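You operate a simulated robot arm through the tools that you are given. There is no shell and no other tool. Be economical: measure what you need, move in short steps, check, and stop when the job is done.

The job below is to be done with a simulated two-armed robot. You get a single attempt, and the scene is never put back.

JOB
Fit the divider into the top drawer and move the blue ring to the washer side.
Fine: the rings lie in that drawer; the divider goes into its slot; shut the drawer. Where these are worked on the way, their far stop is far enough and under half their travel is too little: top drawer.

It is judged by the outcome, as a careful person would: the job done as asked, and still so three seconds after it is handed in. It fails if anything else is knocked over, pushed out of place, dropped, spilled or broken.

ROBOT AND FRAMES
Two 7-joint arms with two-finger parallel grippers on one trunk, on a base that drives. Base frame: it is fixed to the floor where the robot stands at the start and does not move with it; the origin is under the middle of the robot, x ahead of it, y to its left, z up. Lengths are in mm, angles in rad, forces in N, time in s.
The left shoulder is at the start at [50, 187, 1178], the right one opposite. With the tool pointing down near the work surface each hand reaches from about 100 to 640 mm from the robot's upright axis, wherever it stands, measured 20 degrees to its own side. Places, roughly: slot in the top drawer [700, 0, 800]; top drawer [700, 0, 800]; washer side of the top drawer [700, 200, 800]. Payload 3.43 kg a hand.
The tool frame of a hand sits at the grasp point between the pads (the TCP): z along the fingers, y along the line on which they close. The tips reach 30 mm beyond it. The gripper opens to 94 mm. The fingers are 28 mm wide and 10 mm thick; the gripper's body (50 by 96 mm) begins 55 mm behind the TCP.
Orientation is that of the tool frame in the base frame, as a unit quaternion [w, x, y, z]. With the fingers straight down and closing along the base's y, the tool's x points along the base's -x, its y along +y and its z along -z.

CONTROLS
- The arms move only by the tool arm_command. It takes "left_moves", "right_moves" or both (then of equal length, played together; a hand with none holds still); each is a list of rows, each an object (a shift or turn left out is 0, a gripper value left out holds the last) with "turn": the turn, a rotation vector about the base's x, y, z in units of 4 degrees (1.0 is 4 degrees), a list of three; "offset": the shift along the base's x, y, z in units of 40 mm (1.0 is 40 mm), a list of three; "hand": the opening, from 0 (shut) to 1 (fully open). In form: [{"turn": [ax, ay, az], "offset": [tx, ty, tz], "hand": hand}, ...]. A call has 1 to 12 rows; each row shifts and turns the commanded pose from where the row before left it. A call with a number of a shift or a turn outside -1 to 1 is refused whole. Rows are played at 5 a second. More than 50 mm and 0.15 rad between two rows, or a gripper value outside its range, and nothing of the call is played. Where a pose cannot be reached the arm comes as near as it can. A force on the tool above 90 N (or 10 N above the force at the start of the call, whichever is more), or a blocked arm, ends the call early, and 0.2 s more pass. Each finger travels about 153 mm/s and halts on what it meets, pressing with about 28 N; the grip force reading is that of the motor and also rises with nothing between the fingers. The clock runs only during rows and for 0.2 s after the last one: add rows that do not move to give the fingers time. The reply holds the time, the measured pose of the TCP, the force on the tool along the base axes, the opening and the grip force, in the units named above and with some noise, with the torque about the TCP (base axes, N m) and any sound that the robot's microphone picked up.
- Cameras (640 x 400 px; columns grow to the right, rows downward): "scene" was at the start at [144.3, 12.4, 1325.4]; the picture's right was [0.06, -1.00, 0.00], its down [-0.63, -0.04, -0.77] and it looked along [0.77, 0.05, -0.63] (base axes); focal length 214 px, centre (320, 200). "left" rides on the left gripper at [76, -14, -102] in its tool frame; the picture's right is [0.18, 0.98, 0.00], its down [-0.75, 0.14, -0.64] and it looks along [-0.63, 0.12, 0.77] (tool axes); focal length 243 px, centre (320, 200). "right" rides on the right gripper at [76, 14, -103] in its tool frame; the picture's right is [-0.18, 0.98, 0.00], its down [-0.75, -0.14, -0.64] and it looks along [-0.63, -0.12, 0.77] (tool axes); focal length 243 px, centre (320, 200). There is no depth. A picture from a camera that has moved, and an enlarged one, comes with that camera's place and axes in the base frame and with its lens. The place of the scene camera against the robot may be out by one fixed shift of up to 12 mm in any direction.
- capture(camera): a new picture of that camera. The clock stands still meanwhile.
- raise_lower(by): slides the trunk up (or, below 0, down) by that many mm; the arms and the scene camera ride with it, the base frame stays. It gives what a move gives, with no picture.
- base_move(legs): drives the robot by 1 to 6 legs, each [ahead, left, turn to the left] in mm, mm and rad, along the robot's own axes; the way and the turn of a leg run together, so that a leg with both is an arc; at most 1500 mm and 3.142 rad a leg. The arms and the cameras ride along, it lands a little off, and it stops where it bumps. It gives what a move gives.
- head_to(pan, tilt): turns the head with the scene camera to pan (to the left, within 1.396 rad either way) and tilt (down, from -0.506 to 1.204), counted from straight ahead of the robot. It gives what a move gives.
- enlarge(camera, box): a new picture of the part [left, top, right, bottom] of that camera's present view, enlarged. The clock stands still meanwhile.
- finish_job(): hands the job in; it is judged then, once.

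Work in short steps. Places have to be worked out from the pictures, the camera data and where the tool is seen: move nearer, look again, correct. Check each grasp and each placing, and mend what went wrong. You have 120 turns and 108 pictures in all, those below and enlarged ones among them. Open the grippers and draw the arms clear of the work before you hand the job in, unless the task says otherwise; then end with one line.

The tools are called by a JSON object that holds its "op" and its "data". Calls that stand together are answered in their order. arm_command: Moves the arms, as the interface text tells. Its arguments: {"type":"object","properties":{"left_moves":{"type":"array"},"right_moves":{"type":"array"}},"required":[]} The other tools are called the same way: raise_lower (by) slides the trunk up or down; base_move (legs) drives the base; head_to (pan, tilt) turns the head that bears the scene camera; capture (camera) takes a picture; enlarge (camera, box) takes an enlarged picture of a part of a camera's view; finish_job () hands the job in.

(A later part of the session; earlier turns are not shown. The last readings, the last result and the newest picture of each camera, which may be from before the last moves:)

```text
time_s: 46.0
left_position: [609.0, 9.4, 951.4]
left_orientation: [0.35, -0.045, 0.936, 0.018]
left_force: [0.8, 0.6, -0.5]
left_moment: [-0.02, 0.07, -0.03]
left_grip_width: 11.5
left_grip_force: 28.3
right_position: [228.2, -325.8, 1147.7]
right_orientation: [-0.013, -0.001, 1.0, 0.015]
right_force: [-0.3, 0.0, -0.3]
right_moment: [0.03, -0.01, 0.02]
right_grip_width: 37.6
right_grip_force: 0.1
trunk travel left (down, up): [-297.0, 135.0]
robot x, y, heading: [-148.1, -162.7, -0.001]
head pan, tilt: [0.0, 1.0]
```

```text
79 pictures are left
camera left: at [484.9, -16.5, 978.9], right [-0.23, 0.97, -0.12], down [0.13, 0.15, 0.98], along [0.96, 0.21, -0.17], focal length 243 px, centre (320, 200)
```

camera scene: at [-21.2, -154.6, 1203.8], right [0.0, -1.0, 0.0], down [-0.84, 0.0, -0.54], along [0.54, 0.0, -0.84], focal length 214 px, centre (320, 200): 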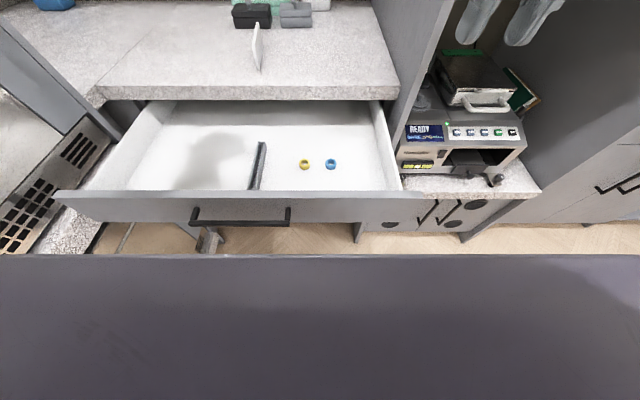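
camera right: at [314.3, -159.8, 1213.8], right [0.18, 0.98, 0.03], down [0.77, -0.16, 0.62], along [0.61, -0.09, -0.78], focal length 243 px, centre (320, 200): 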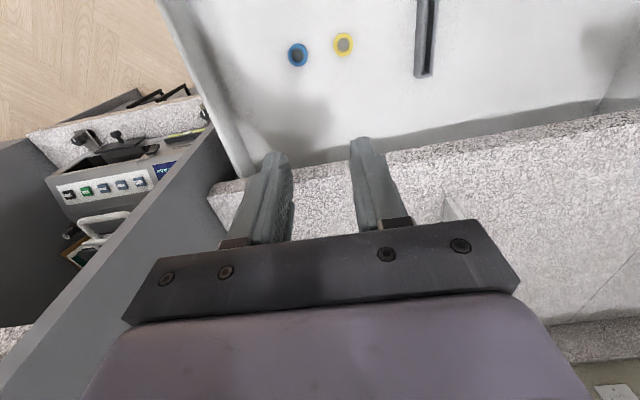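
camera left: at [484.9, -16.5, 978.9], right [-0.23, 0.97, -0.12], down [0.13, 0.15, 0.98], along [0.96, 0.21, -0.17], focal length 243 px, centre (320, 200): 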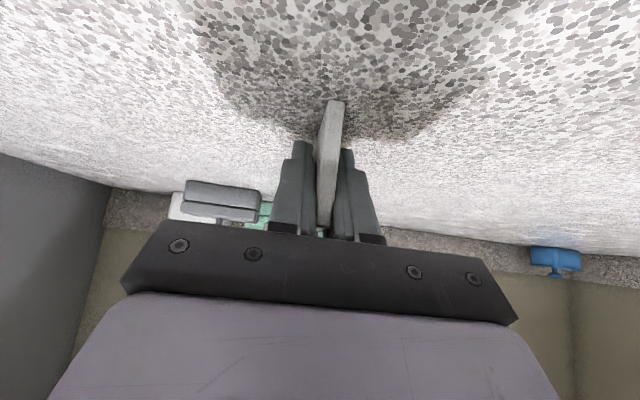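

The divider is gripped at 11.5 mm. I'll lift it.

{"op": "arm_command", "data": {"left_moves": [{"offset": [0, 0, 0.4]}, {"offset": [0, 0, 0.6]}, {"offset": [0, 0, 0.6]}, {"offset": [-0.3, 0, 0.4]}, {}]}}

{"op": "capture", "data": {"camera": "left"}}

{"op": "capture", "data": {"camera": "scene"}}

```text
time_s: 47.2
left_position: [596.9, 9.6, 1031.3]
left_orientation: [0.349, -0.045, 0.936, 0.017]
left_force: [-0.1, -0.3, -1.1]
left_moment: [0.02, 0.04, 0.0]
left_grip_width: 11.7
left_grip_force: 28.2
right_position: [228.2, -325.5, 1148.5]
right_orientation: [-0.013, 0.001, 1.0, 0.014]
right_force: [0.2, 0.1, -0.1]
right_moment: [0.0, -0.01, 0.0]
right_grip_width: 37.6
right_grip_force: 0.1
trunk travel left (down, up): [-297.0, 135.0]
robot x, y, heading: [-140.7, -159.7, -0.001]
head pan, tilt: [0.0, 1.0]
```

```text
78 pictures are left
camera left: at [473.0, -16.3, 1058.8], right [-0.23, 0.97, -0.12], down [0.14, 0.15, 0.98], along [0.96, 0.21, -0.17], focal length 243 px, centre (320, 200)
```

left: 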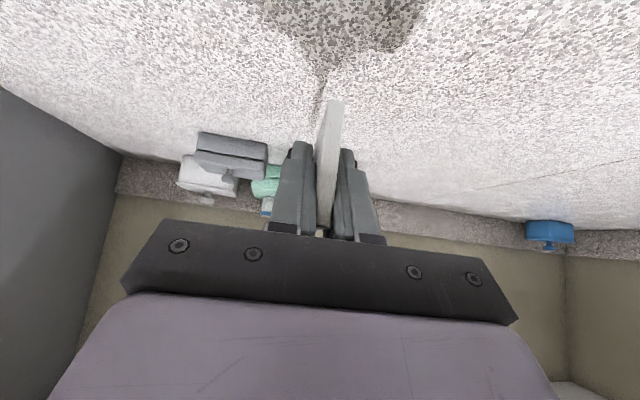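

```text
77 pictures are left
camera scene: at [-13.9, -154.6, 1203.9], right [0.0, -1.0, 0.0], down [-0.84, 0.0, -0.54], along [0.54, 0.0, -0.84], focal length 214 px, centre (320, 200)
```

scene: 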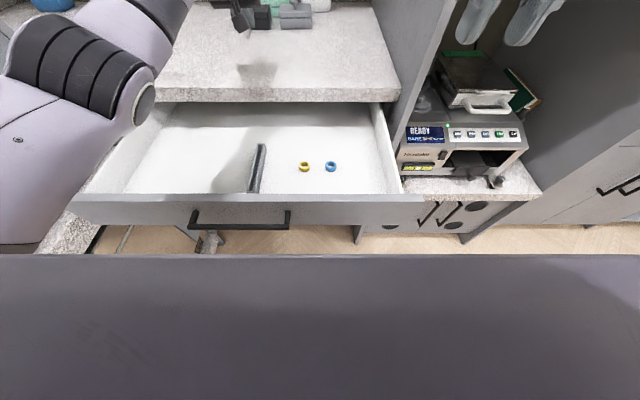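

The divider is lifted. I'll carry it back over the drawer and straighten the yaw, then look at the slot.

{"op": "arm_command", "data": {"left_moves": [{"turn": [0, 0, -0.3], "offset": [-0.8, 0, 0]}, {"turn": [0, 0, -0.3], "offset": [-0.8, 0, 0]}, {"turn": [0, 0, -0.3], "offset": [-0.8, 0, 0]}, {"turn": [0, 0, -0.3], "offset": [-0.8, -0.1, 0]}, {"turn": [0, 0, 0], "offset": [-0.8, -0.1, 0]}, {"turn": [0, 0, 0], "offset": [-0.8, -0.1, 0]}, {"turn": [0, 0, 0], "offset": [-0.8, 0, 0]}, {"turn": [0, 0, 0], "offset": [-0.8, 0, 0]}, {"offset": [-0.8, 0, 0]}, {"offset": [-0.6, 0, -0.5]}, {}]}}

{"op": "capture", "data": {"camera": "left"}}

{"op": "capture", "data": {"camera": "scene"}}

```text
time_s: 49.6
left_position: [283.6, -1.5, 1010.9]
left_orientation: [0.349, -0.005, 0.937, 0.003]
left_force: [-0.2, -0.2, -0.7]
left_moment: [0.01, 0.01, 0.02]
left_grip_width: 11.6
left_grip_force: 28.0
right_position: [229.1, -325.1, 1149.3]
right_orientation: [-0.013, 0.0, 1.0, 0.014]
right_force: [-0.4, 0.0, 0.1]
right_moment: [0.0, 0.01, -0.01]
right_grip_width: 37.7
right_grip_force: 0.0
trunk travel left (down, up): [-297.0, 135.0]
robot x, y, heading: [-142.8, -160.7, -0.0]
head pan, tilt: [0.0, 1.0]
```

```text
76 pictures are left
camera left: at [159.2, -17.9, 1038.9], right [-0.15, 0.98, -0.12], down [0.15, 0.14, 0.98], along [0.98, 0.13, -0.17], focal length 243 px, centre (320, 200)
```

left: 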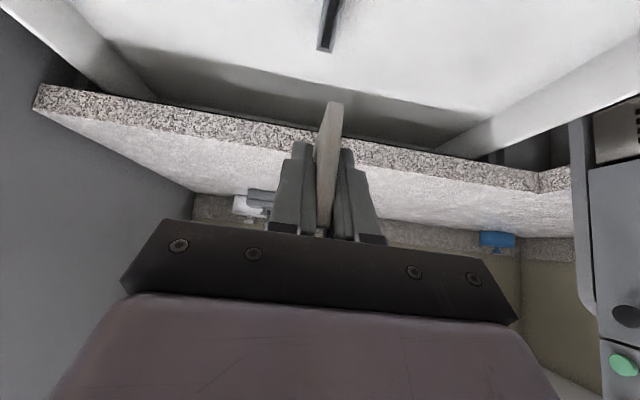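

```text
75 pictures are left
camera scene: at [-13.9, -154.6, 1203.9], right [0.0, -1.0, 0.0], down [-0.84, 0.0, -0.54], along [0.54, 0.0, -0.84], focal length 214 px, centre (320, 200)
```

scene: 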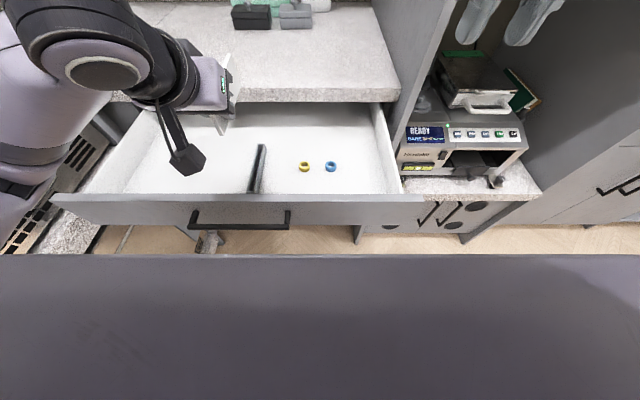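

I'll zoom in on the slot end in the left camera.

{"op": "enlarge", "data": {"camera": "left", "box": [270, 0, 390, 130]}}

{"op": "enlarge", "data": {"camera": "scene", "box": [140, 90, 300, 210]}}

```text
3.08 times, centred on (330, 65) of left
camera zoom: at [159.2, -17.9, 1038.9], right [-0.15, 0.98, -0.12], down [0.15, 0.14, 0.98], along [0.98, 0.13, -0.17], focal length 746 px, centre (289, 615)
```

zoom: 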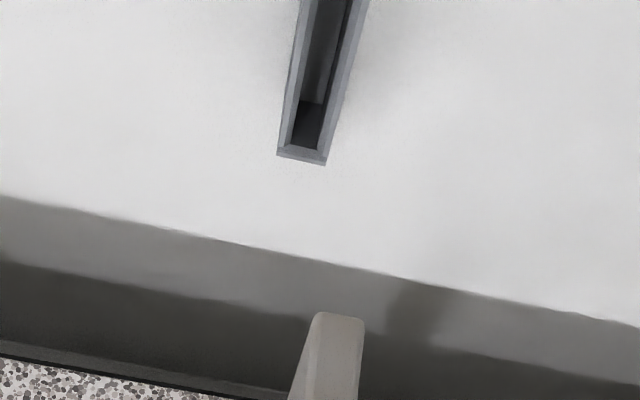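

```text
3.33 times, centred on (220, 150) of scene
camera zoom: at [-13.9, -154.6, 1203.9], right [0.0, -1.0, 0.0], down [-0.84, 0.0, -0.54], along [0.54, 0.0, -0.84], focal length 715 px, centre (653, 367)
```

zoom: 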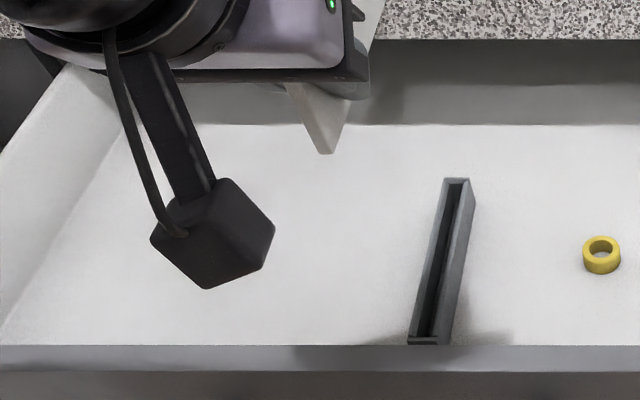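

The plate hangs level, near-aligned with the slot (slot centreline y≈0.5). I'll check the slot's length and ends with the right camera.

{"op": "capture", "data": {"camera": "right"}}

```text
72 pictures are left
camera right: at [154.4, -314.8, 1252.5], right [0.18, 0.98, 0.02], down [0.77, -0.16, 0.62], along [0.61, -0.1, -0.79], focal length 243 px, centre (320, 200)
```

right: 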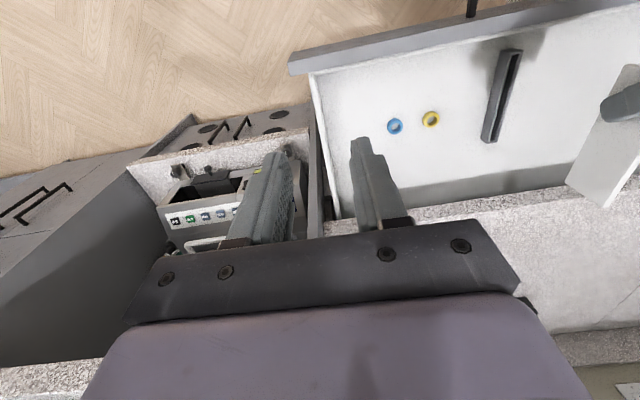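

Useful view; I'll enlarge it around the slot and the plate.

{"op": "enlarge", "data": {"camera": "right", "box": [440, 30, 640, 220]}}

```text
2.11 times, centred on (540, 125) of right
camera zoom: at [154.4, -314.8, 1252.5], right [0.18, 0.98, 0.02], down [0.77, -0.16, 0.62], along [0.61, -0.1, -0.79], focal length 511 px, centre (-143, 358)
```

zoom: 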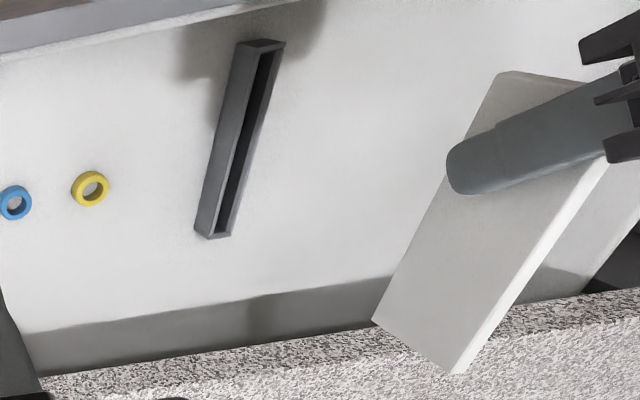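

Combined, the cameras put the slot at about x 285–437 with its top at z≈792; the plate is at about 274–426. I'll shift the plate ahead 12 mm, lower it to just above the slot, and bring the right camera closer to check.

{"op": "arm_command", "data": {"left_moves": [{"turn": [0, 0, -0.15], "offset": [0.3, 0, -0.6]}, {"offset": [0, 0.02, -0.6]}, {"offset": [0, 0, -0.6]}, {"offset": [0, 0, -0.6]}, {"offset": [0, 0, -0.6]}, {"offset": [0, 0, -0.6]}, {}], "right_moves": [{"offset": [0.1, 0.4, -0.5]}, {"offset": [0.1, 0.4, -0.5]}, {"offset": [0.1, 0.4, -0.5]}, {"offset": [0.1, 0.4, -0.5]}, {"offset": [0, 0.4, -0.5]}, {"offset": [0, 0.3, -0.3]}, {}]}}

{"op": "enlarge", "data": {"camera": "right", "box": [360, 0, 600, 200]}}

{"op": "capture", "data": {"camera": "scene"}}

```text
time_s: 51.2
left_position: [295.6, -0.8, 868.2]
left_orientation: [0.35, -0.001, 0.937, 0.001]
left_force: [0.8, 1.0, -0.2]
left_moment: [0.01, 0.06, -0.02]
left_grip_width: 11.5
left_grip_force: 27.9
right_position: [245.0, -232.3, 1036.3]
right_orientation: [-0.013, 0.001, 1.0, 0.014]
right_force: [0.0, -0.1, 0.2]
right_moment: [0.02, 0.01, -0.02]
right_grip_width: 37.9
right_grip_force: 0.0
trunk travel left (down, up): [-297.0, 135.0]
robot x, y, heading: [-144.2, -163.3, -0.0]
head pan, tilt: [0.0, 1.0]
```

```text
2.00 times, centred on (480, 100) of right
camera zoom: at [170.4, -222.7, 1140.3], right [0.19, 0.98, 0.02], down [0.77, -0.16, 0.62], along [0.61, -0.1, -0.79], focal length 485 px, centre (0, 400)
```

zoom: 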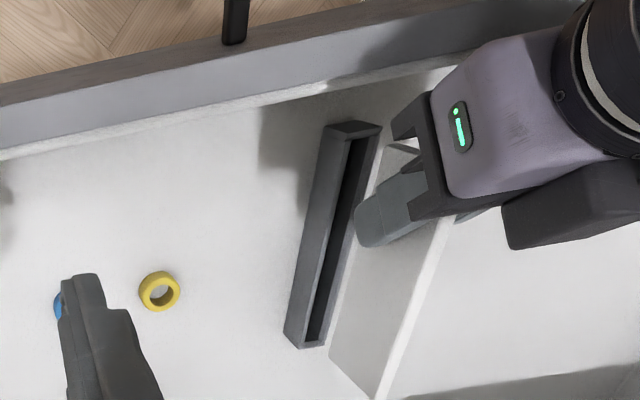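

```text
69 pictures are left
camera scene: at [-13.9, -154.6, 1203.9], right [0.0, -1.0, 0.0], down [-0.84, 0.0, -0.54], along [0.54, 0.0, -0.84], focal length 214 px, centre (320, 200)
```

scene: 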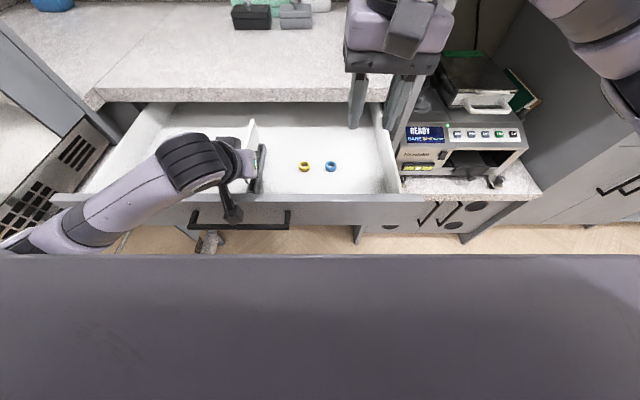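

Within the same view, the plate lies centred lengthwise over the groove (groove top z≈796, plate bottom z≈824). I'll lower 22 mm and check lateral alignment before entering.

{"op": "arm_command", "data": {"left_moves": [{"offset": [0, 0, -0.3]}, {"offset": [0, 0, -0.25]}, {}]}}

{"op": "enlarge", "data": {"camera": "right", "box": [430, 20, 590, 200]}}

{"op": "enlarge", "data": {"camera": "scene", "box": [180, 110, 300, 240]}}

```text
time_s: 52.0
left_position: [295.7, -1.7, 844.6]
left_orientation: [0.35, 0.001, 0.937, 0.0]
left_force: [0.3, -0.2, -1.0]
left_moment: [0.02, 0.06, 0.02]
left_grip_width: 11.8
left_grip_force: 28.1
right_position: [243.4, -233.5, 1036.3]
right_orientation: [-0.013, 0.0, 1.0, 0.014]
right_force: [0.5, 1.1, -0.5]
right_moment: [0.01, 0.0, 0.02]
right_grip_width: 37.6
right_grip_force: 0.0
trunk travel left (down, up): [-297.0, 135.0]
robot x, y, heading: [-141.5, -160.2, 0.002]
head pan, tilt: [0.0, 1.0]
```

```text
2.22 times, centred on (510, 110) of right
camera zoom: at [170.4, -222.9, 1140.7], right [0.18, 0.98, 0.02], down [0.77, -0.16, 0.62], along [0.61, -0.1, -0.79], focal length 539 px, centre (-102, 400)
```

zoom: 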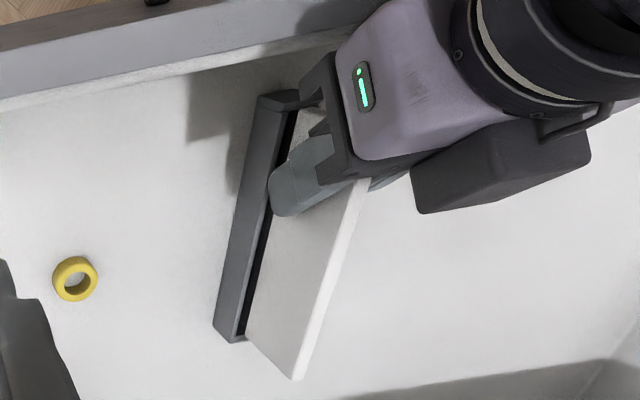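

```text
3.08 times, centred on (240, 175) of scene
camera zoom: at [-13.9, -154.6, 1203.9], right [0.0, -1.0, 0.0], down [-0.84, 0.0, -0.54], along [0.54, 0.0, -0.84], focal length 660 px, centre (566, 277)
```

zoom: 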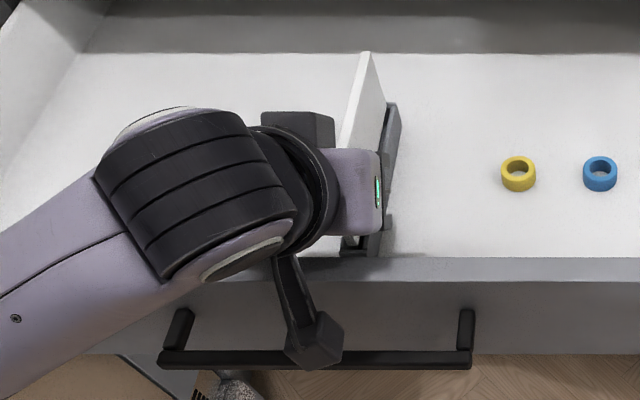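

I'll zoom in further on the far end to judge the lateral offset.

{"op": "enlarge", "data": {"camera": "right", "box": [475, 120, 535, 195]}}

{"op": "enlarge", "data": {"camera": "right", "box": [490, 45, 550, 120]}}

```text
5.33 times, centred on (505, 158) of right
camera zoom: at [170.4, -222.9, 1140.7], right [0.18, 0.98, 0.02], down [0.77, -0.16, 0.62], along [0.61, -0.1, -0.79], focal length 1294 px, centre (-667, 427)
```

zoom: 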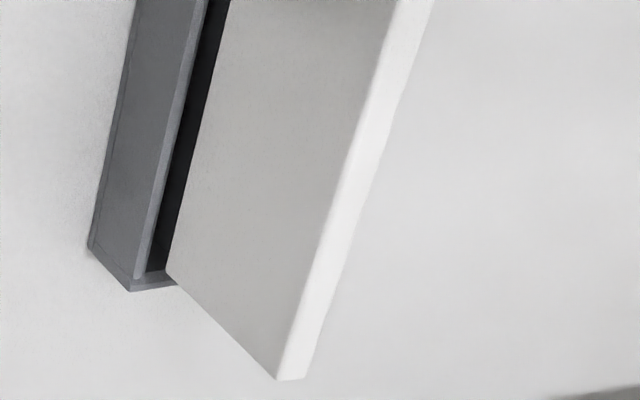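

```text
5.33 times, centred on (520, 82) of right
camera zoom: at [170.4, -222.9, 1140.7], right [0.18, 0.98, 0.02], down [0.77, -0.16, 0.62], along [0.61, -0.1, -0.79], focal length 1294 px, centre (-747, 827)
```

zoom: 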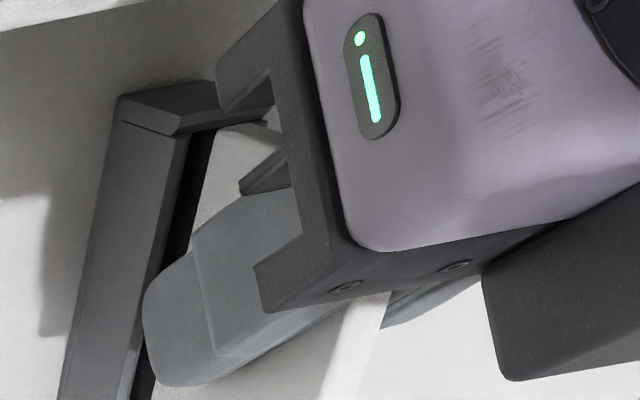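

The plate looks about 2 mm too far to +y. I'll shift -2 mm, lower 4 mm, and look again.

{"op": "arm_command", "data": {"left_moves": [{"offset": [0, -0.05, 0]}, {"offset": [0, 0, -0.1]}, {}]}}

{"op": "enlarge", "data": {"camera": "right", "box": [475, 120, 535, 195]}}

{"op": "enlarge", "data": {"camera": "right", "box": [490, 45, 550, 120]}}

```text
time_s: 52.8
left_position: [295.9, -4.3, 841.1]
left_orientation: [0.35, -0.001, 0.937, 0.001]
left_force: [0.3, 0.5, -0.8]
left_moment: [0.0, 0.06, -0.01]
left_grip_width: 11.5
left_grip_force: 27.8
right_position: [244.6, -233.9, 1037.7]
right_orientation: [-0.012, 0.0, 1.0, 0.014]
right_force: [0.3, -0.5, -0.2]
right_moment: [0.01, 0.02, 0.0]
right_grip_width: 37.6
right_grip_force: 0.1
trunk travel left (down, up): [-297.0, 135.0]
robot x, y, heading: [-143.1, -163.1, 0.004]
head pan, tilt: [0.0, 1.0]
```

```text
5.33 times, centred on (505, 158) of right
camera zoom: at [170.4, -223.0, 1140.7], right [0.18, 0.98, 0.02], down [0.77, -0.16, 0.62], along [0.61, -0.1, -0.79], focal length 1294 px, centre (-667, 427)
```

zoom: 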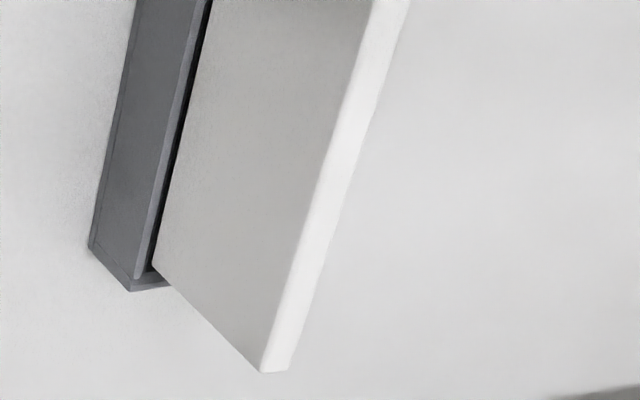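

```text
5.33 times, centred on (520, 82) of right
camera zoom: at [170.4, -223.0, 1140.7], right [0.18, 0.98, 0.02], down [0.77, -0.16, 0.62], along [0.61, -0.1, -0.79], focal length 1294 px, centre (-747, 827)
```

zoom: 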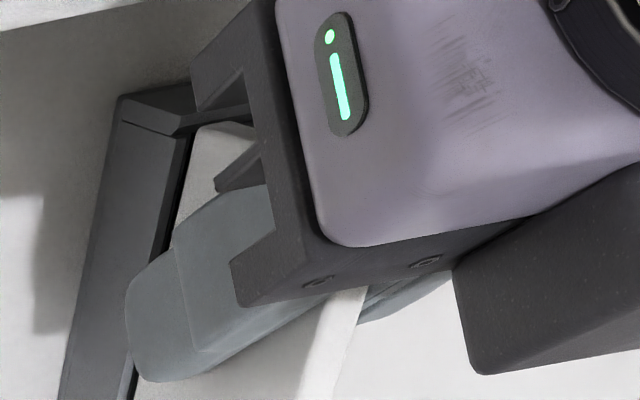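

It's nearly centred now (gap about 1–2 mm from the -y wall). I'll lower 4 mm and watch the force.

{"op": "arm_command", "data": {"left_moves": [{"offset": [0, 0, -0.1]}, {}]}}

{"op": "enlarge", "data": {"camera": "right", "box": [475, 120, 535, 195]}}

```text
time_s: 53.4
left_position: [296.1, -3.9, 839.8]
left_orientation: [0.352, -0.001, 0.936, 0.0]
left_force: [0.2, 1.2, 15.0]
left_moment: [0.05, 0.4, -0.02]
left_grip_width: 11.4
left_grip_force: 28.1
right_position: [244.7, -234.3, 1036.5]
right_orientation: [-0.013, 0.0, 1.0, 0.015]
right_force: [-1.4, -0.1, 0.0]
right_moment: [-0.01, 0.01, -0.01]
right_grip_width: 37.5
right_grip_force: 0.0
trunk travel left (down, up): [-297.0, 135.0]
robot x, y, heading: [-144.2, -159.9, -0.001]
head pan, tilt: [0.0, 1.0]
```

```text
5.33 times, centred on (505, 158) of right
camera zoom: at [169.5, -223.2, 1141.2], right [0.18, 0.98, 0.02], down [0.77, -0.16, 0.62], along [0.61, -0.1, -0.79], focal length 1294 px, centre (-667, 427)
```

zoom: 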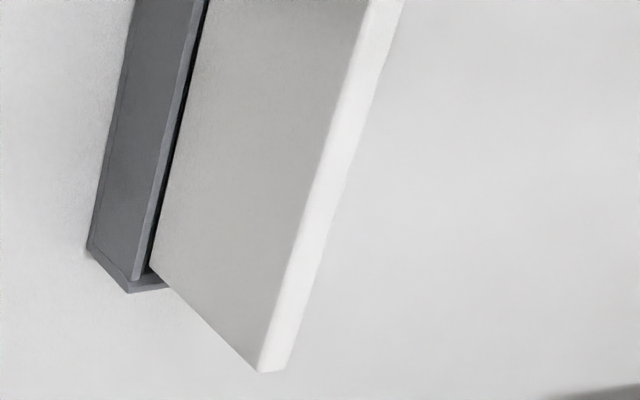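

15 N contact, and the moment points to the near end resting on the near end wall. The far end shows about 2 mm of spare room. I'll lift 3 mm, shift +1.4 mm in x, and lower again.

{"op": "arm_command", "data": {"left_moves": [{"offset": [0, 0, 0.1]}, {"offset": [0.035, 0, 0]}, {"offset": [0, 0, -0.1]}, {"offset": [0, 0, -0.05]}, {}]}}

{"op": "enlarge", "data": {"camera": "right", "box": [475, 120, 535, 195]}}

{"op": "enlarge", "data": {"camera": "right", "box": [490, 45, 550, 120]}}

```text
time_s: 54.6
left_position: [296.7, -3.3, 836.0]
left_orientation: [0.353, -0.002, 0.936, 0.002]
left_force: [1.4, 9.2, 19.4]
left_moment: [0.23, 0.46, -0.22]
left_grip_width: 11.6
left_grip_force: 28.0
right_position: [243.9, -234.0, 1037.4]
right_orientation: [-0.013, 0.001, 1.0, 0.014]
right_force: [-0.4, -0.7, 0.5]
right_moment: [0.01, -0.02, 0.0]
right_grip_width: 37.6
right_grip_force: 0.1
trunk travel left (down, up): [-297.0, 135.0]
robot x, y, heading: [-142.4, -165.1, 0.002]
head pan, tilt: [0.0, 1.0]
```

```text
5.33 times, centred on (505, 158) of right
camera zoom: at [169.3, -222.6, 1141.3], right [0.18, 0.98, 0.02], down [0.77, -0.16, 0.62], along [0.61, -0.1, -0.79], focal length 1294 px, centre (-667, 427)
```

zoom: 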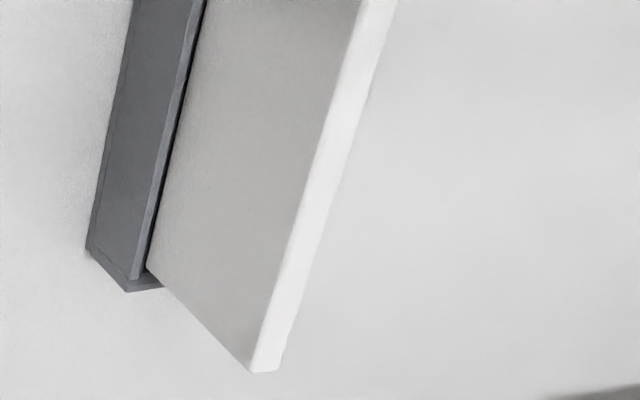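

```text
5.33 times, centred on (520, 82) of right
camera zoom: at [169.3, -222.6, 1141.3], right [0.18, 0.98, 0.02], down [0.77, -0.16, 0.62], along [0.61, -0.1, -0.79], focal length 1294 px, centre (-747, 827)
```

zoom: 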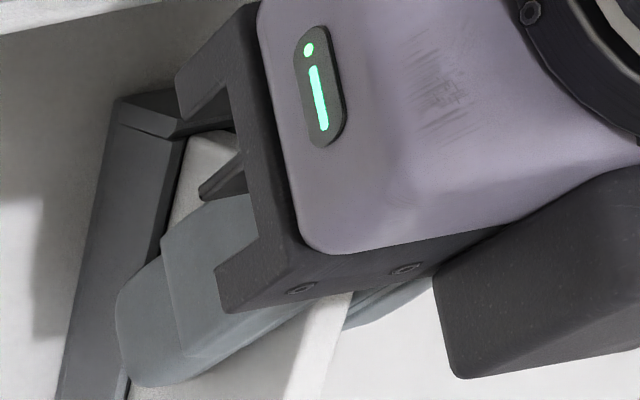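

Now there's a +9 N side force from the -y wall and 19 N vertical, so it's catching on that wall's edge. I'll lift slightly, shift +1.2 mm in y and a touch more in x, then retry.

{"op": "arm_command", "data": {"left_moves": [{"offset": [0, 0, 0.12]}, {"offset": [0.015, 0.03, 0]}, {"offset": [0, 0, -0.1]}, {"offset": [0, 0, -0.08]}, {}]}}

{"op": "enlarge", "data": {"camera": "right", "box": [475, 120, 535, 195]}}

```text
time_s: 55.8
left_position: [298.1, -1.9, 835.6]
left_orientation: [0.354, -0.003, 0.935, 0.001]
left_force: [0.4, 9.1, 23.5]
left_moment: [0.08, -0.25, -0.08]
left_grip_width: 12.2
left_grip_force: 27.7
right_position: [243.4, -234.9, 1037.7]
right_orientation: [-0.012, 0.0, 1.0, 0.014]
right_force: [0.2, -0.8, 0.0]
right_moment: [0.0, 0.01, -0.01]
right_grip_width: 37.7
right_grip_force: 0.0
trunk travel left (down, up): [-297.0, 135.0]
robot x, y, heading: [-140.2, -163.1, -0.0]
head pan, tilt: [0.0, 1.0]
```

```text
5.33 times, centred on (505, 158) of right
camera zoom: at [168.9, -222.8, 1141.5], right [0.18, 0.98, 0.02], down [0.77, -0.16, 0.62], along [0.61, -0.1, -0.79], focal length 1294 px, centre (-667, 427)
```

zoom: 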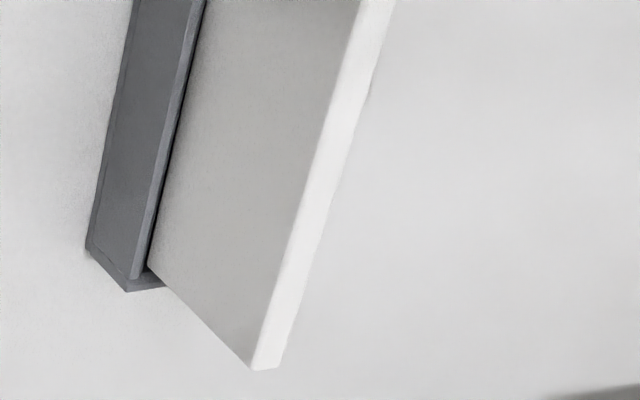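

The torque now points to contact about 11 mm ahead of and 14 mm beside the TCP. That's a finger resting on the channel wall (finger bottom about 39 mm below the TCP), with the plate about 4–5 mm into the groove. I'll lift 1.5 mm and wiggle sideways to check that it's captive.

{"op": "arm_command", "data": {"left_moves": [{"offset": [0, 0, 0.08]}, {}, {}]}}

{"op": "arm_command", "data": {"left_moves": [{"offset": [0, 0.07, 0]}, {}]}}

{"op": "arm_command", "data": {"left_moves": [{"offset": [0, -0.14, 0]}, {}]}}

```text
time_s: 56.6
left_position: [297.3, -2.6, 836.0]
left_orientation: [0.35, 0.0, 0.937, 0.001]
left_force: [0.9, 7.4, 13.9]
left_moment: [0.14, -0.2, 0.15]
left_grip_width: 11.6
left_grip_force: 28.2
right_position: [244.3, -231.9, 1036.4]
right_orientation: [-0.013, 0.0, 1.0, 0.014]
right_force: [-0.2, 0.2, 0.6]
right_moment: [0.01, 0.01, -0.03]
right_grip_width: 37.6
right_grip_force: 0.2
trunk travel left (down, up): [-297.0, 135.0]
robot x, y, heading: [-142.3, -163.4, -0.002]
head pan, tilt: [0.0, 1.0]
```

```text
time_s: 57.2
left_position: [296.6, -2.5, 835.8]
left_orientation: [0.349, 0.002, 0.937, -0.002]
left_force: [-0.1, -4.5, 9.6]
left_moment: [-0.16, -0.13, 0.07]
left_grip_width: 11.6
left_grip_force: 28.1
right_position: [243.2, -235.2, 1037.2]
right_orientation: [-0.013, 0.0, 1.0, 0.015]
right_force: [0.9, -0.6, -0.1]
right_moment: [-0.04, -0.03, -0.02]
right_grip_width: 37.4
right_grip_force: 0.1
trunk travel left (down, up): [-297.0, 135.0]
robot x, y, heading: [-144.6, -165.3, -0.001]
head pan, tilt: [0.0, 1.0]
```

```text
time_s: 57.8
left_position: [296.7, -1.6, 838.1]
left_orientation: [0.35, -0.002, 0.937, 0.003]
left_force: [-1.0, 16.4, 10.8]
left_moment: [0.43, -0.02, -0.14]
left_grip_width: 11.8
left_grip_force: 28.1
right_position: [244.1, -232.1, 1036.4]
right_orientation: [-0.013, 0.0, 1.0, 0.013]
right_force: [-0.1, 0.2, 0.1]
right_moment: [-0.02, -0.02, -0.02]
right_grip_width: 37.7
right_grip_force: 0.0
trunk travel left (down, up): [-297.0, 135.0]
robot x, y, heading: [-141.2, -163.1, -0.005]
head pan, tilt: [0.0, 1.0]
```

The plate is captive in both directions, so it's in the groove. I'll go to the neutral lateral position and then open the fingers partway so it drops in.

{"op": "arm_command", "data": {"left_moves": [{"offset": [0, 0.11, 0]}, {}]}}

{"op": "arm_command", "data": {"left_moves": [{"hand": 0.2}, {}, {}]}}

{"op": "enlarge", "data": {"camera": "right", "box": [430, 20, 590, 200]}}

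```text
time_s: 58.4
left_position: [296.8, -1.1, 835.7]
left_orientation: [0.35, 0.001, 0.937, -0.001]
left_force: [1.4, 3.8, 7.2]
left_moment: [0.11, -0.16, 0.07]
left_grip_width: 11.8
left_grip_force: 28.3
right_position: [244.5, -233.3, 1036.8]
right_orientation: [-0.013, 0.0, 1.0, 0.014]
right_force: [0.6, -0.1, 0.3]
right_moment: [-0.03, -0.02, -0.01]
right_grip_width: 37.8
right_grip_force: 0.1
trunk travel left (down, up): [-297.0, 135.0]
robot x, y, heading: [-141.3, -164.2, -0.0]
head pan, tilt: [0.0, 1.0]
```

```text
time_s: 59.2
left_position: [296.9, -1.2, 835.8]
left_orientation: [0.349, 0.001, 0.937, 0.0]
left_force: [-1.4, -3.4, 5.9]
left_moment: [-0.05, 0.01, -0.04]
left_grip_width: 18.0
left_grip_force: 0.0
right_position: [242.7, -234.3, 1036.6]
right_orientation: [-0.013, 0.0, 1.0, 0.015]
right_force: [0.2, -0.4, 0.4]
right_moment: [0.04, 0.02, 0.02]
right_grip_width: 37.6
right_grip_force: 0.1
trunk travel left (down, up): [-297.0, 135.0]
robot x, y, heading: [-145.7, -161.6, 0.002]
head pan, tilt: [0.0, 1.0]
```

```text
2.22 times, centred on (510, 110) of right
camera zoom: at [169.9, -223.3, 1140.8], right [0.18, 0.98, 0.02], down [0.77, -0.16, 0.62], along [0.61, -0.1, -0.79], focal length 539 px, centre (-102, 400)
```

zoom: 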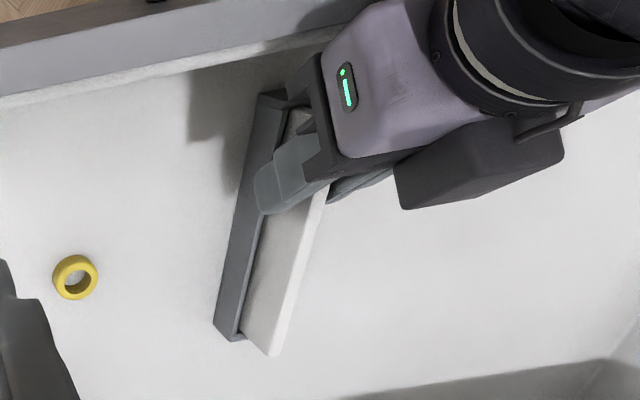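

The divider dropped down into the channel. I'll open wider and draw the hand up and back.

{"op": "arm_command", "data": {"left_moves": [{"offset": [0, 0, 0.1], "hand": 0.4}, {}, {"offset": [0, 0, 0.5]}, {"offset": [0, 0, 0.7]}, {"offset": [0, 0, 0.7]}, {"offset": [0, 0, 0.7]}, {"offset": [0, 0, 0.7]}, {}]}}

{"op": "enlarge", "data": {"camera": "right", "box": [430, 20, 590, 200]}}

{"op": "capture", "data": {"camera": "scene"}}

```text
time_s: 61.0
left_position: [296.8, -0.6, 972.4]
left_orientation: [0.35, 0.0, 0.937, 0.001]
left_force: [1.0, 0.3, 0.1]
left_moment: [0.01, -0.02, -0.02]
left_grip_width: 37.6
left_grip_force: 0.1
right_position: [244.7, -233.6, 1037.2]
right_orientation: [-0.013, 0.0, 1.0, 0.014]
right_force: [0.2, -0.6, -0.3]
right_moment: [0.02, 0.0, -0.02]
right_grip_width: 37.6
right_grip_force: 0.1
trunk travel left (down, up): [-297.0, 135.0]
robot x, y, heading: [-145.9, -163.2, -0.002]
head pan, tilt: [0.0, 1.0]
```

```text
2.22 times, centred on (510, 110) of right
camera zoom: at [170.4, -223.0, 1140.7], right [0.18, 0.98, 0.02], down [0.77, -0.16, 0.62], along [0.61, -0.1, -0.79], focal length 539 px, centre (-102, 400)
```

zoom: 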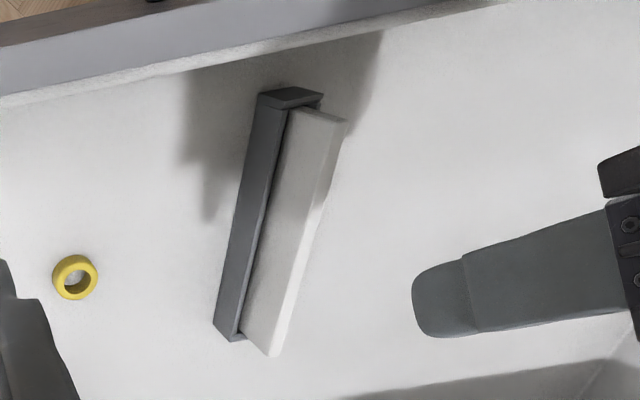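

```text
56 pictures are left
camera scene: at [-14.0, -154.6, 1203.9], right [0.0, -1.0, 0.0], down [-0.84, 0.0, -0.54], along [0.54, 0.0, -0.84], focal length 214 px, centre (320, 200)
```

scene: 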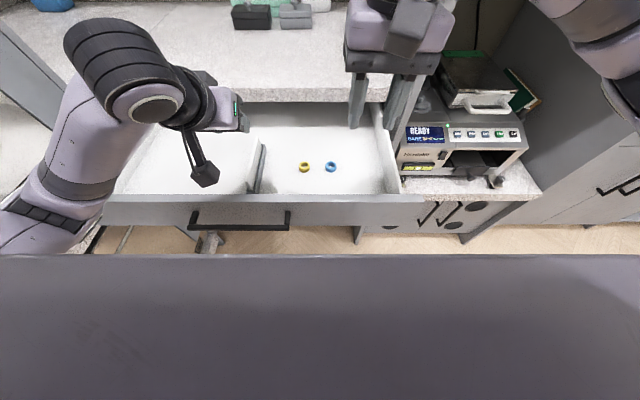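

The divider looks fully seated and level (top z≈833). Next is the blue ring with the left hand: I'll retract the right hand, return the left to tool-down, and move it toward the ring.

{"op": "arm_command", "data": {"left_moves": [{"turn": [0, 1, 0], "offset": [0, 0, 0.2], "hand": 0.6}, {"turn": [0, 1, 0], "offset": [0, 0, 0.2]}, {"turn": [0, 1, 0], "offset": [0, -0.2, 0.2]}, {"turn": [0, 1, 0], "offset": [0, -0.2, 0]}, {"turn": [0, 1, 0], "offset": [0, -0.4, 0]}, {"turn": [0, 1, 0], "offset": [0, -0.4, 0]}, {"turn": [0, 1, 0], "offset": [0, -0.4, 0]}, {"turn": [0, 1, 0], "offset": [0, -0.4, 0]}, {"turn": [0, 1, 0], "offset": [0, -0.4, 0]}, {"turn": [0, 1, 0], "offset": [0, -0.4, 0]}, {"turn": [0, 0.25, 0]}], "right_moves": [{"offset": [-0.3, -0.6, 0.6]}, {"offset": [-0.3, -0.6, 0.6]}, {"offset": [0, -0.6, 0.6]}, {"offset": [0, -0.6, 0.5]}, {"offset": [0, 0, 0.5]}, {}, {}, {}, {}, {}, {}]}}

{"op": "capture", "data": {"camera": "left"}}

```text
time_s: 63.4
left_position: [298.9, -113.0, 996.1]
left_orientation: [-0.001, 0.0, 1.0, 0.001]
left_force: [0.4, 0.2, -0.2]
left_moment: [0.01, 0.0, -0.01]
left_grip_width: 56.1
left_grip_force: 0.0
right_position: [220.7, -330.6, 1148.7]
right_orientation: [-0.013, 0.0, 1.0, 0.014]
right_force: [0.2, -0.5, 0.9]
right_moment: [-0.02, -0.01, 0.02]
right_grip_width: 37.6
right_grip_force: 0.0
trunk travel left (down, up): [-297.0, 135.0]
robot x, y, heading: [-142.8, -159.2, -0.0]
head pan, tilt: [0.0, 1.0]
```

```text
55 pictures are left
camera left: at [222.0, -127.2, 1098.9], right [-0.18, 0.98, 0.0], down [0.75, 0.14, 0.64], along [0.63, 0.12, -0.77], focal length 243 px, centre (320, 200)
```

left: 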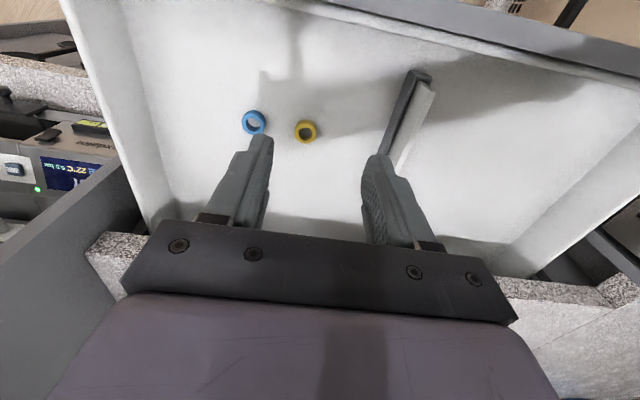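

Blue is at about (362,-188) and yellow about (362,-120). I'll move above blue and look again.

{"op": "arm_command", "data": {"left_moves": [{"offset": [0.4, -0.5, -0.3]}, {"offset": [0.4, -0.5, -0.3]}, {"offset": [0.4, -0.5, -0.6]}, {"offset": [0.38, -0.38, -0.6]}, {"offset": [0, 0, -0.6]}, {}]}}

{"op": "capture", "data": {"camera": "left"}}

{"op": "capture", "data": {"camera": "scene"}}

```text
time_s: 64.8
left_position: [361.8, -189.0, 899.8]
left_orientation: [0.0, 0.001, 1.0, 0.0]
left_force: [0.3, 0.5, -1.0]
left_moment: [0.04, 0.01, 0.0]
left_grip_width: 56.4
left_grip_force: 0.1
right_position: [221.0, -329.6, 1148.5]
right_orientation: [-0.013, 0.001, 1.0, 0.014]
right_force: [0.4, -0.9, -0.9]
right_moment: [0.03, 0.02, 0.0]
right_grip_width: 37.6
right_grip_force: 0.0
trunk travel left (down, up): [-297.0, 135.0]
robot x, y, heading: [-141.7, -156.4, 0.007]
head pan, tilt: [0.0, 1.0]
```

```text
54 pictures are left
camera left: at [285.7, -202.8, 1002.9], right [-0.18, 0.98, 0.0], down [0.75, 0.14, 0.64], along [0.63, 0.12, -0.77], focal length 243 px, centre (320, 200)
```

left: 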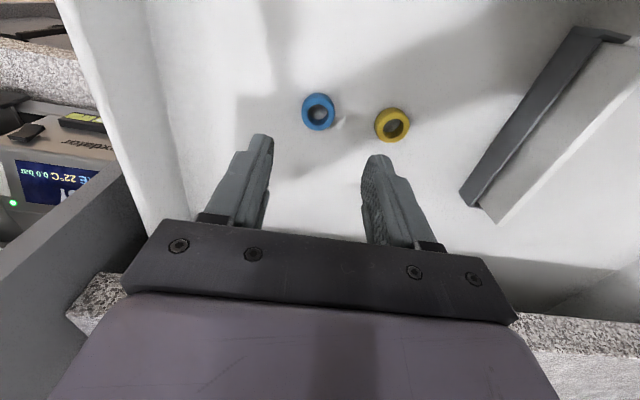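

```text
53 pictures are left
camera scene: at [-14.0, -154.6, 1203.9], right [0.0, -1.0, 0.0], down [-0.84, 0.0, -0.54], along [0.54, 0.0, -0.84], focal length 214 px, centre (320, 200)
```

scene: 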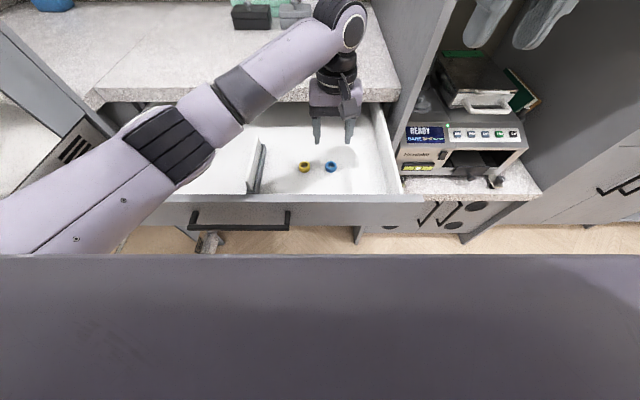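

TCP is directly above the blue ring. I'll descend to z≈808 and close.

{"op": "arm_command", "data": {"left_moves": [{"offset": [0, 0, -0.7]}, {"offset": [0, 0, -0.7]}, {"offset": [0, 0, -0.6]}, {"offset": [0, 0, -0.3]}, {}]}}

{"op": "capture", "data": {"camera": "left"}}

```text
time_s: 66.0
left_position: [361.8, -188.4, 808.6]
left_orientation: [0.0, 0.0, 1.0, 0.001]
left_force: [0.1, 0.0, 0.6]
left_moment: [-0.01, -0.01, 0.0]
left_grip_width: 56.2
left_grip_force: 0.0
right_position: [220.1, -329.3, 1148.7]
right_orientation: [-0.013, 0.0, 1.0, 0.014]
right_force: [-0.3, -1.0, -0.4]
right_moment: [-0.04, 0.01, -0.01]
right_grip_width: 37.9
right_grip_force: 0.0
trunk travel left (down, up): [-297.0, 135.0]
robot x, y, heading: [-142.0, -160.6, 0.001]
head pan, tilt: [0.0, 1.0]
```

```text
52 pictures are left
camera left: at [285.1, -202.7, 910.8], right [-0.18, 0.98, 0.0], down [0.75, 0.14, 0.64], along [0.63, 0.12, -0.77], focal length 243 px, centre (320, 200)
```

left: 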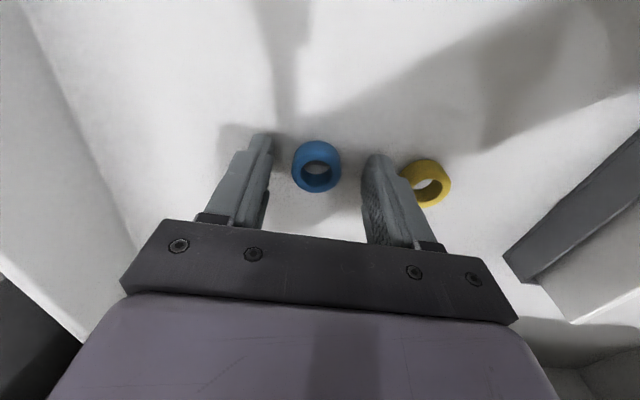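

The ring is between the fingers. Closing.

{"op": "arm_command", "data": {"left_moves": [{"offset": [0.08, 0, -0.05]}, {"hand": 0}, {}, {}]}}

{"op": "arm_command", "data": {"left_moves": [{"offset": [0, 0, 0.5]}, {"offset": [0, 0, 0.7]}, {"offset": [0, 0, 0.7]}, {"offset": [0, 0, 0.7]}, {}]}}

{"op": "capture", "data": {"camera": "left"}}

```text
time_s: 67.0
left_position: [363.7, -189.6, 806.3]
left_orientation: [0.0, -0.001, 1.0, 0.0]
left_force: [0.0, -1.0, 5.1]
left_moment: [0.05, 0.01, 0.04]
left_grip_width: 27.0
left_grip_force: 28.3
right_position: [221.0, -329.5, 1147.8]
right_orientation: [-0.013, 0.0, 1.0, 0.014]
right_force: [-0.3, -0.5, 0.1]
right_moment: [-0.01, -0.03, 0.0]
right_grip_width: 37.6
right_grip_force: 0.1
trunk travel left (down, up): [-297.0, 135.0]
robot x, y, heading: [-141.5, -159.7, -0.006]
head pan, tilt: [0.0, 1.0]
```

```text
time_s: 68.2
left_position: [365.0, -188.7, 909.7]
left_orientation: [-0.002, 0.001, 1.0, 0.001]
left_force: [0.5, -0.7, -0.4]
left_moment: [0.03, -0.03, -0.02]
left_grip_width: 27.0
left_grip_force: 28.1
right_position: [221.5, -330.8, 1148.5]
right_orientation: [-0.013, 0.001, 1.0, 0.014]
right_force: [0.7, -1.0, 0.1]
right_moment: [-0.01, 0.0, 0.04]
right_grip_width: 37.6
right_grip_force: 0.0
trunk travel left (down, up): [-297.0, 135.0]
robot x, y, heading: [-145.6, -165.5, 0.001]
head pan, tilt: [0.0, 1.0]
```

```text
51 pictures are left
camera left: at [287.8, -202.8, 1013.6], right [-0.18, 0.98, 0.0], down [0.75, 0.14, 0.64], along [0.63, 0.12, -0.77], focal length 243 px, centre (320, 200)
```

left: 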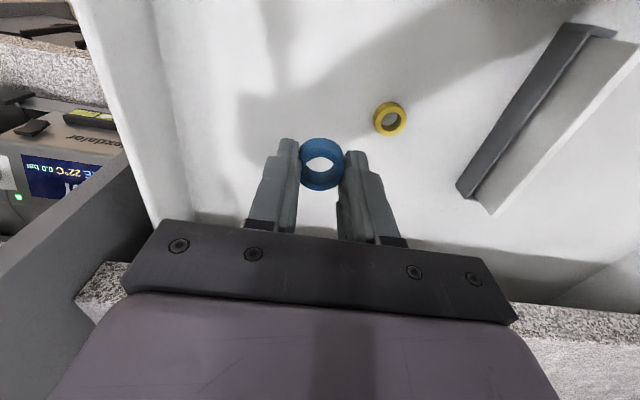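

The ring is held (27 mm wide), clear above the divider. I'll carry it to the washer side, y≈+165.

{"op": "arm_command", "data": {"left_moves": [{"offset": [0, 0.6, 0.2]}, {"offset": [0, 0.9, 0]}, {"offset": [0, 0.9, 0]}, {"offset": [0, 0.9, 0]}, {"offset": [0, 0.9, 0]}, {"offset": [0, 0.9, 0]}, {"offset": [0, 0.9, 0]}, {"offset": [0, 0.9, 0]}, {"offset": [0, 0.9, 0]}, {"offset": [0, 0.9, 0]}, {"offset": [0, 0.2, 0]}, {}]}}

{"op": "capture", "data": {"camera": "left"}}

{"op": "capture", "data": {"camera": "scene"}}

```text
time_s: 70.8
left_position: [364.4, 167.8, 917.2]
left_orientation: [-0.001, 0.0, 1.0, 0.001]
left_force: [0.6, -0.6, -0.9]
left_moment: [-0.04, 0.0, 0.01]
left_grip_width: 26.6
left_grip_force: 28.2
right_position: [220.5, -330.0, 1147.9]
right_orientation: [-0.013, -0.001, 1.0, 0.014]
right_force: [0.2, 0.4, 0.0]
right_moment: [0.02, 0.01, 0.02]
right_grip_width: 37.6
right_grip_force: 0.0
trunk travel left (down, up): [-297.0, 135.0]
robot x, y, heading: [-140.4, -164.0, -0.002]
head pan, tilt: [0.0, 1.0]
```

```text
50 pictures are left
camera left: at [287.6, 154.1, 1020.6], right [-0.18, 0.98, 0.0], down [0.75, 0.14, 0.64], along [0.63, 0.12, -0.77], focal length 243 px, centre (320, 200)
```

left: 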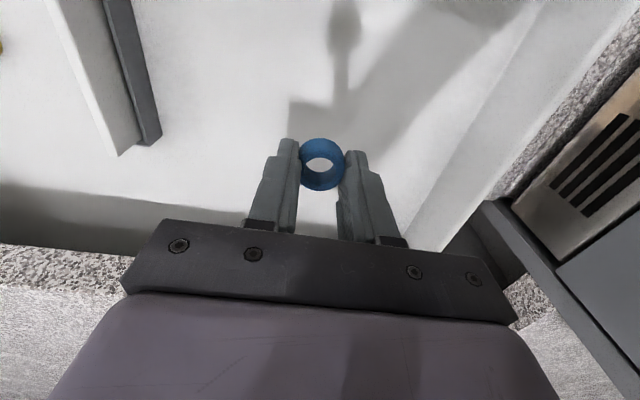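

```text
49 pictures are left
camera scene: at [-14.0, -154.6, 1203.9], right [0.0, -1.0, 0.0], down [-0.84, 0.0, -0.54], along [0.54, 0.0, -0.84], focal length 214 px, centre (320, 200)
```

scene: 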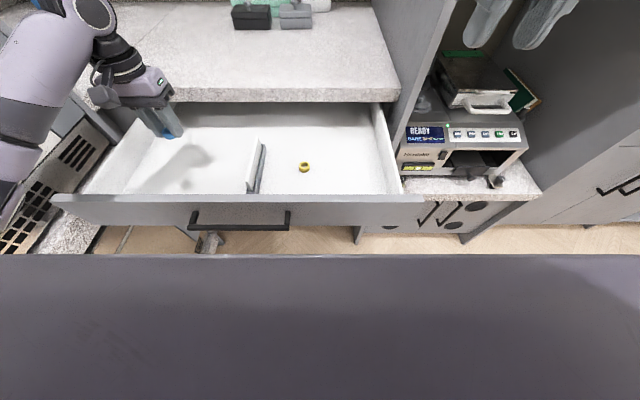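

There's plenty of clearance. I'll lower to the height where it was gripped, then release.

{"op": "arm_command", "data": {"left_moves": [{"offset": [0, 0, -0.8]}, {"offset": [0, 0, -0.8]}, {"offset": [0, 0, -0.8]}, {"offset": [0, 0, -0.33]}, {}]}}

{"op": "arm_command", "data": {"left_moves": [{"hand": 0.5}, {}, {}]}}

{"op": "arm_command", "data": {"left_moves": [{"offset": [0, 0, 0.6]}, {"offset": [0, 0, 0.8]}, {"offset": [0, 0, 0.8]}, {"offset": [0, 0, 0.8]}, {"offset": [0, 0, 0.8]}, {"offset": [0, 0, 0.8]}, {}]}}

{"op": "capture", "data": {"camera": "left"}}

```text
time_s: 72.0
left_position: [365.5, 166.9, 808.7]
left_orientation: [0.0, 0.0, 1.0, 0.002]
left_force: [-0.1, 0.1, -0.3]
left_moment: [0.02, 0.02, -0.02]
left_grip_width: 26.9
left_grip_force: 28.7
right_position: [221.4, -329.9, 1147.8]
right_orientation: [-0.014, 0.0, 1.0, 0.014]
right_force: [0.1, 0.4, -0.3]
right_moment: [-0.02, 0.0, -0.03]
right_grip_width: 37.8
right_grip_force: 0.1
trunk travel left (down, up): [-297.0, 135.0]
robot x, y, heading: [-145.6, -162.9, -0.002]
head pan, tilt: [0.0, 1.0]
```

```text
time_s: 72.8
left_position: [364.8, 167.6, 809.4]
left_orientation: [0.0, 0.0, 1.0, 0.001]
left_force: [0.0, -0.8, -0.1]
left_moment: [0.04, 0.01, 0.0]
left_grip_width: 47.0
left_grip_force: 0.1
right_position: [221.3, -329.6, 1148.8]
right_orientation: [-0.012, 0.0, 1.0, 0.014]
right_force: [-0.1, -0.9, 0.4]
right_moment: [-0.02, 0.01, -0.01]
right_grip_width: 37.5
right_grip_force: 0.1
trunk travel left (down, up): [-297.0, 135.0]
robot x, y, heading: [-142.6, -160.3, 0.004]
head pan, tilt: [0.0, 1.0]
```

```text
time_s: 74.4
left_position: [364.6, 169.0, 992.0]
left_orientation: [-0.001, 0.001, 1.0, 0.001]
left_force: [-0.1, 0.5, -0.7]
left_moment: [0.04, -0.03, -0.01]
left_grip_width: 47.2
left_grip_force: 0.1
right_position: [220.5, -330.5, 1147.7]
right_orientation: [-0.013, 0.0, 1.0, 0.013]
right_force: [-0.8, -0.4, 0.2]
right_moment: [-0.01, 0.0, 0.0]
right_grip_width: 37.8
right_grip_force: 0.0
trunk travel left (down, up): [-297.0, 135.0]
robot x, y, heading: [-142.5, -162.1, 0.001]
head pan, tilt: [0.0, 1.0]
```

```text
48 pictures are left
camera left: at [288.4, 154.0, 1095.5], right [-0.18, 0.98, 0.0], down [0.75, 0.14, 0.64], along [0.63, 0.12, -0.77], focal length 243 px, centre (320, 200)
```

left: 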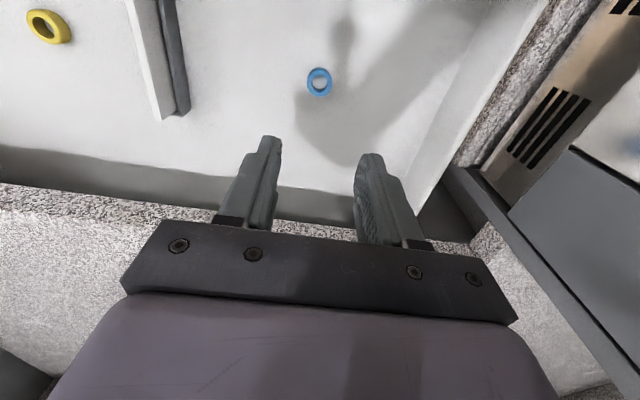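

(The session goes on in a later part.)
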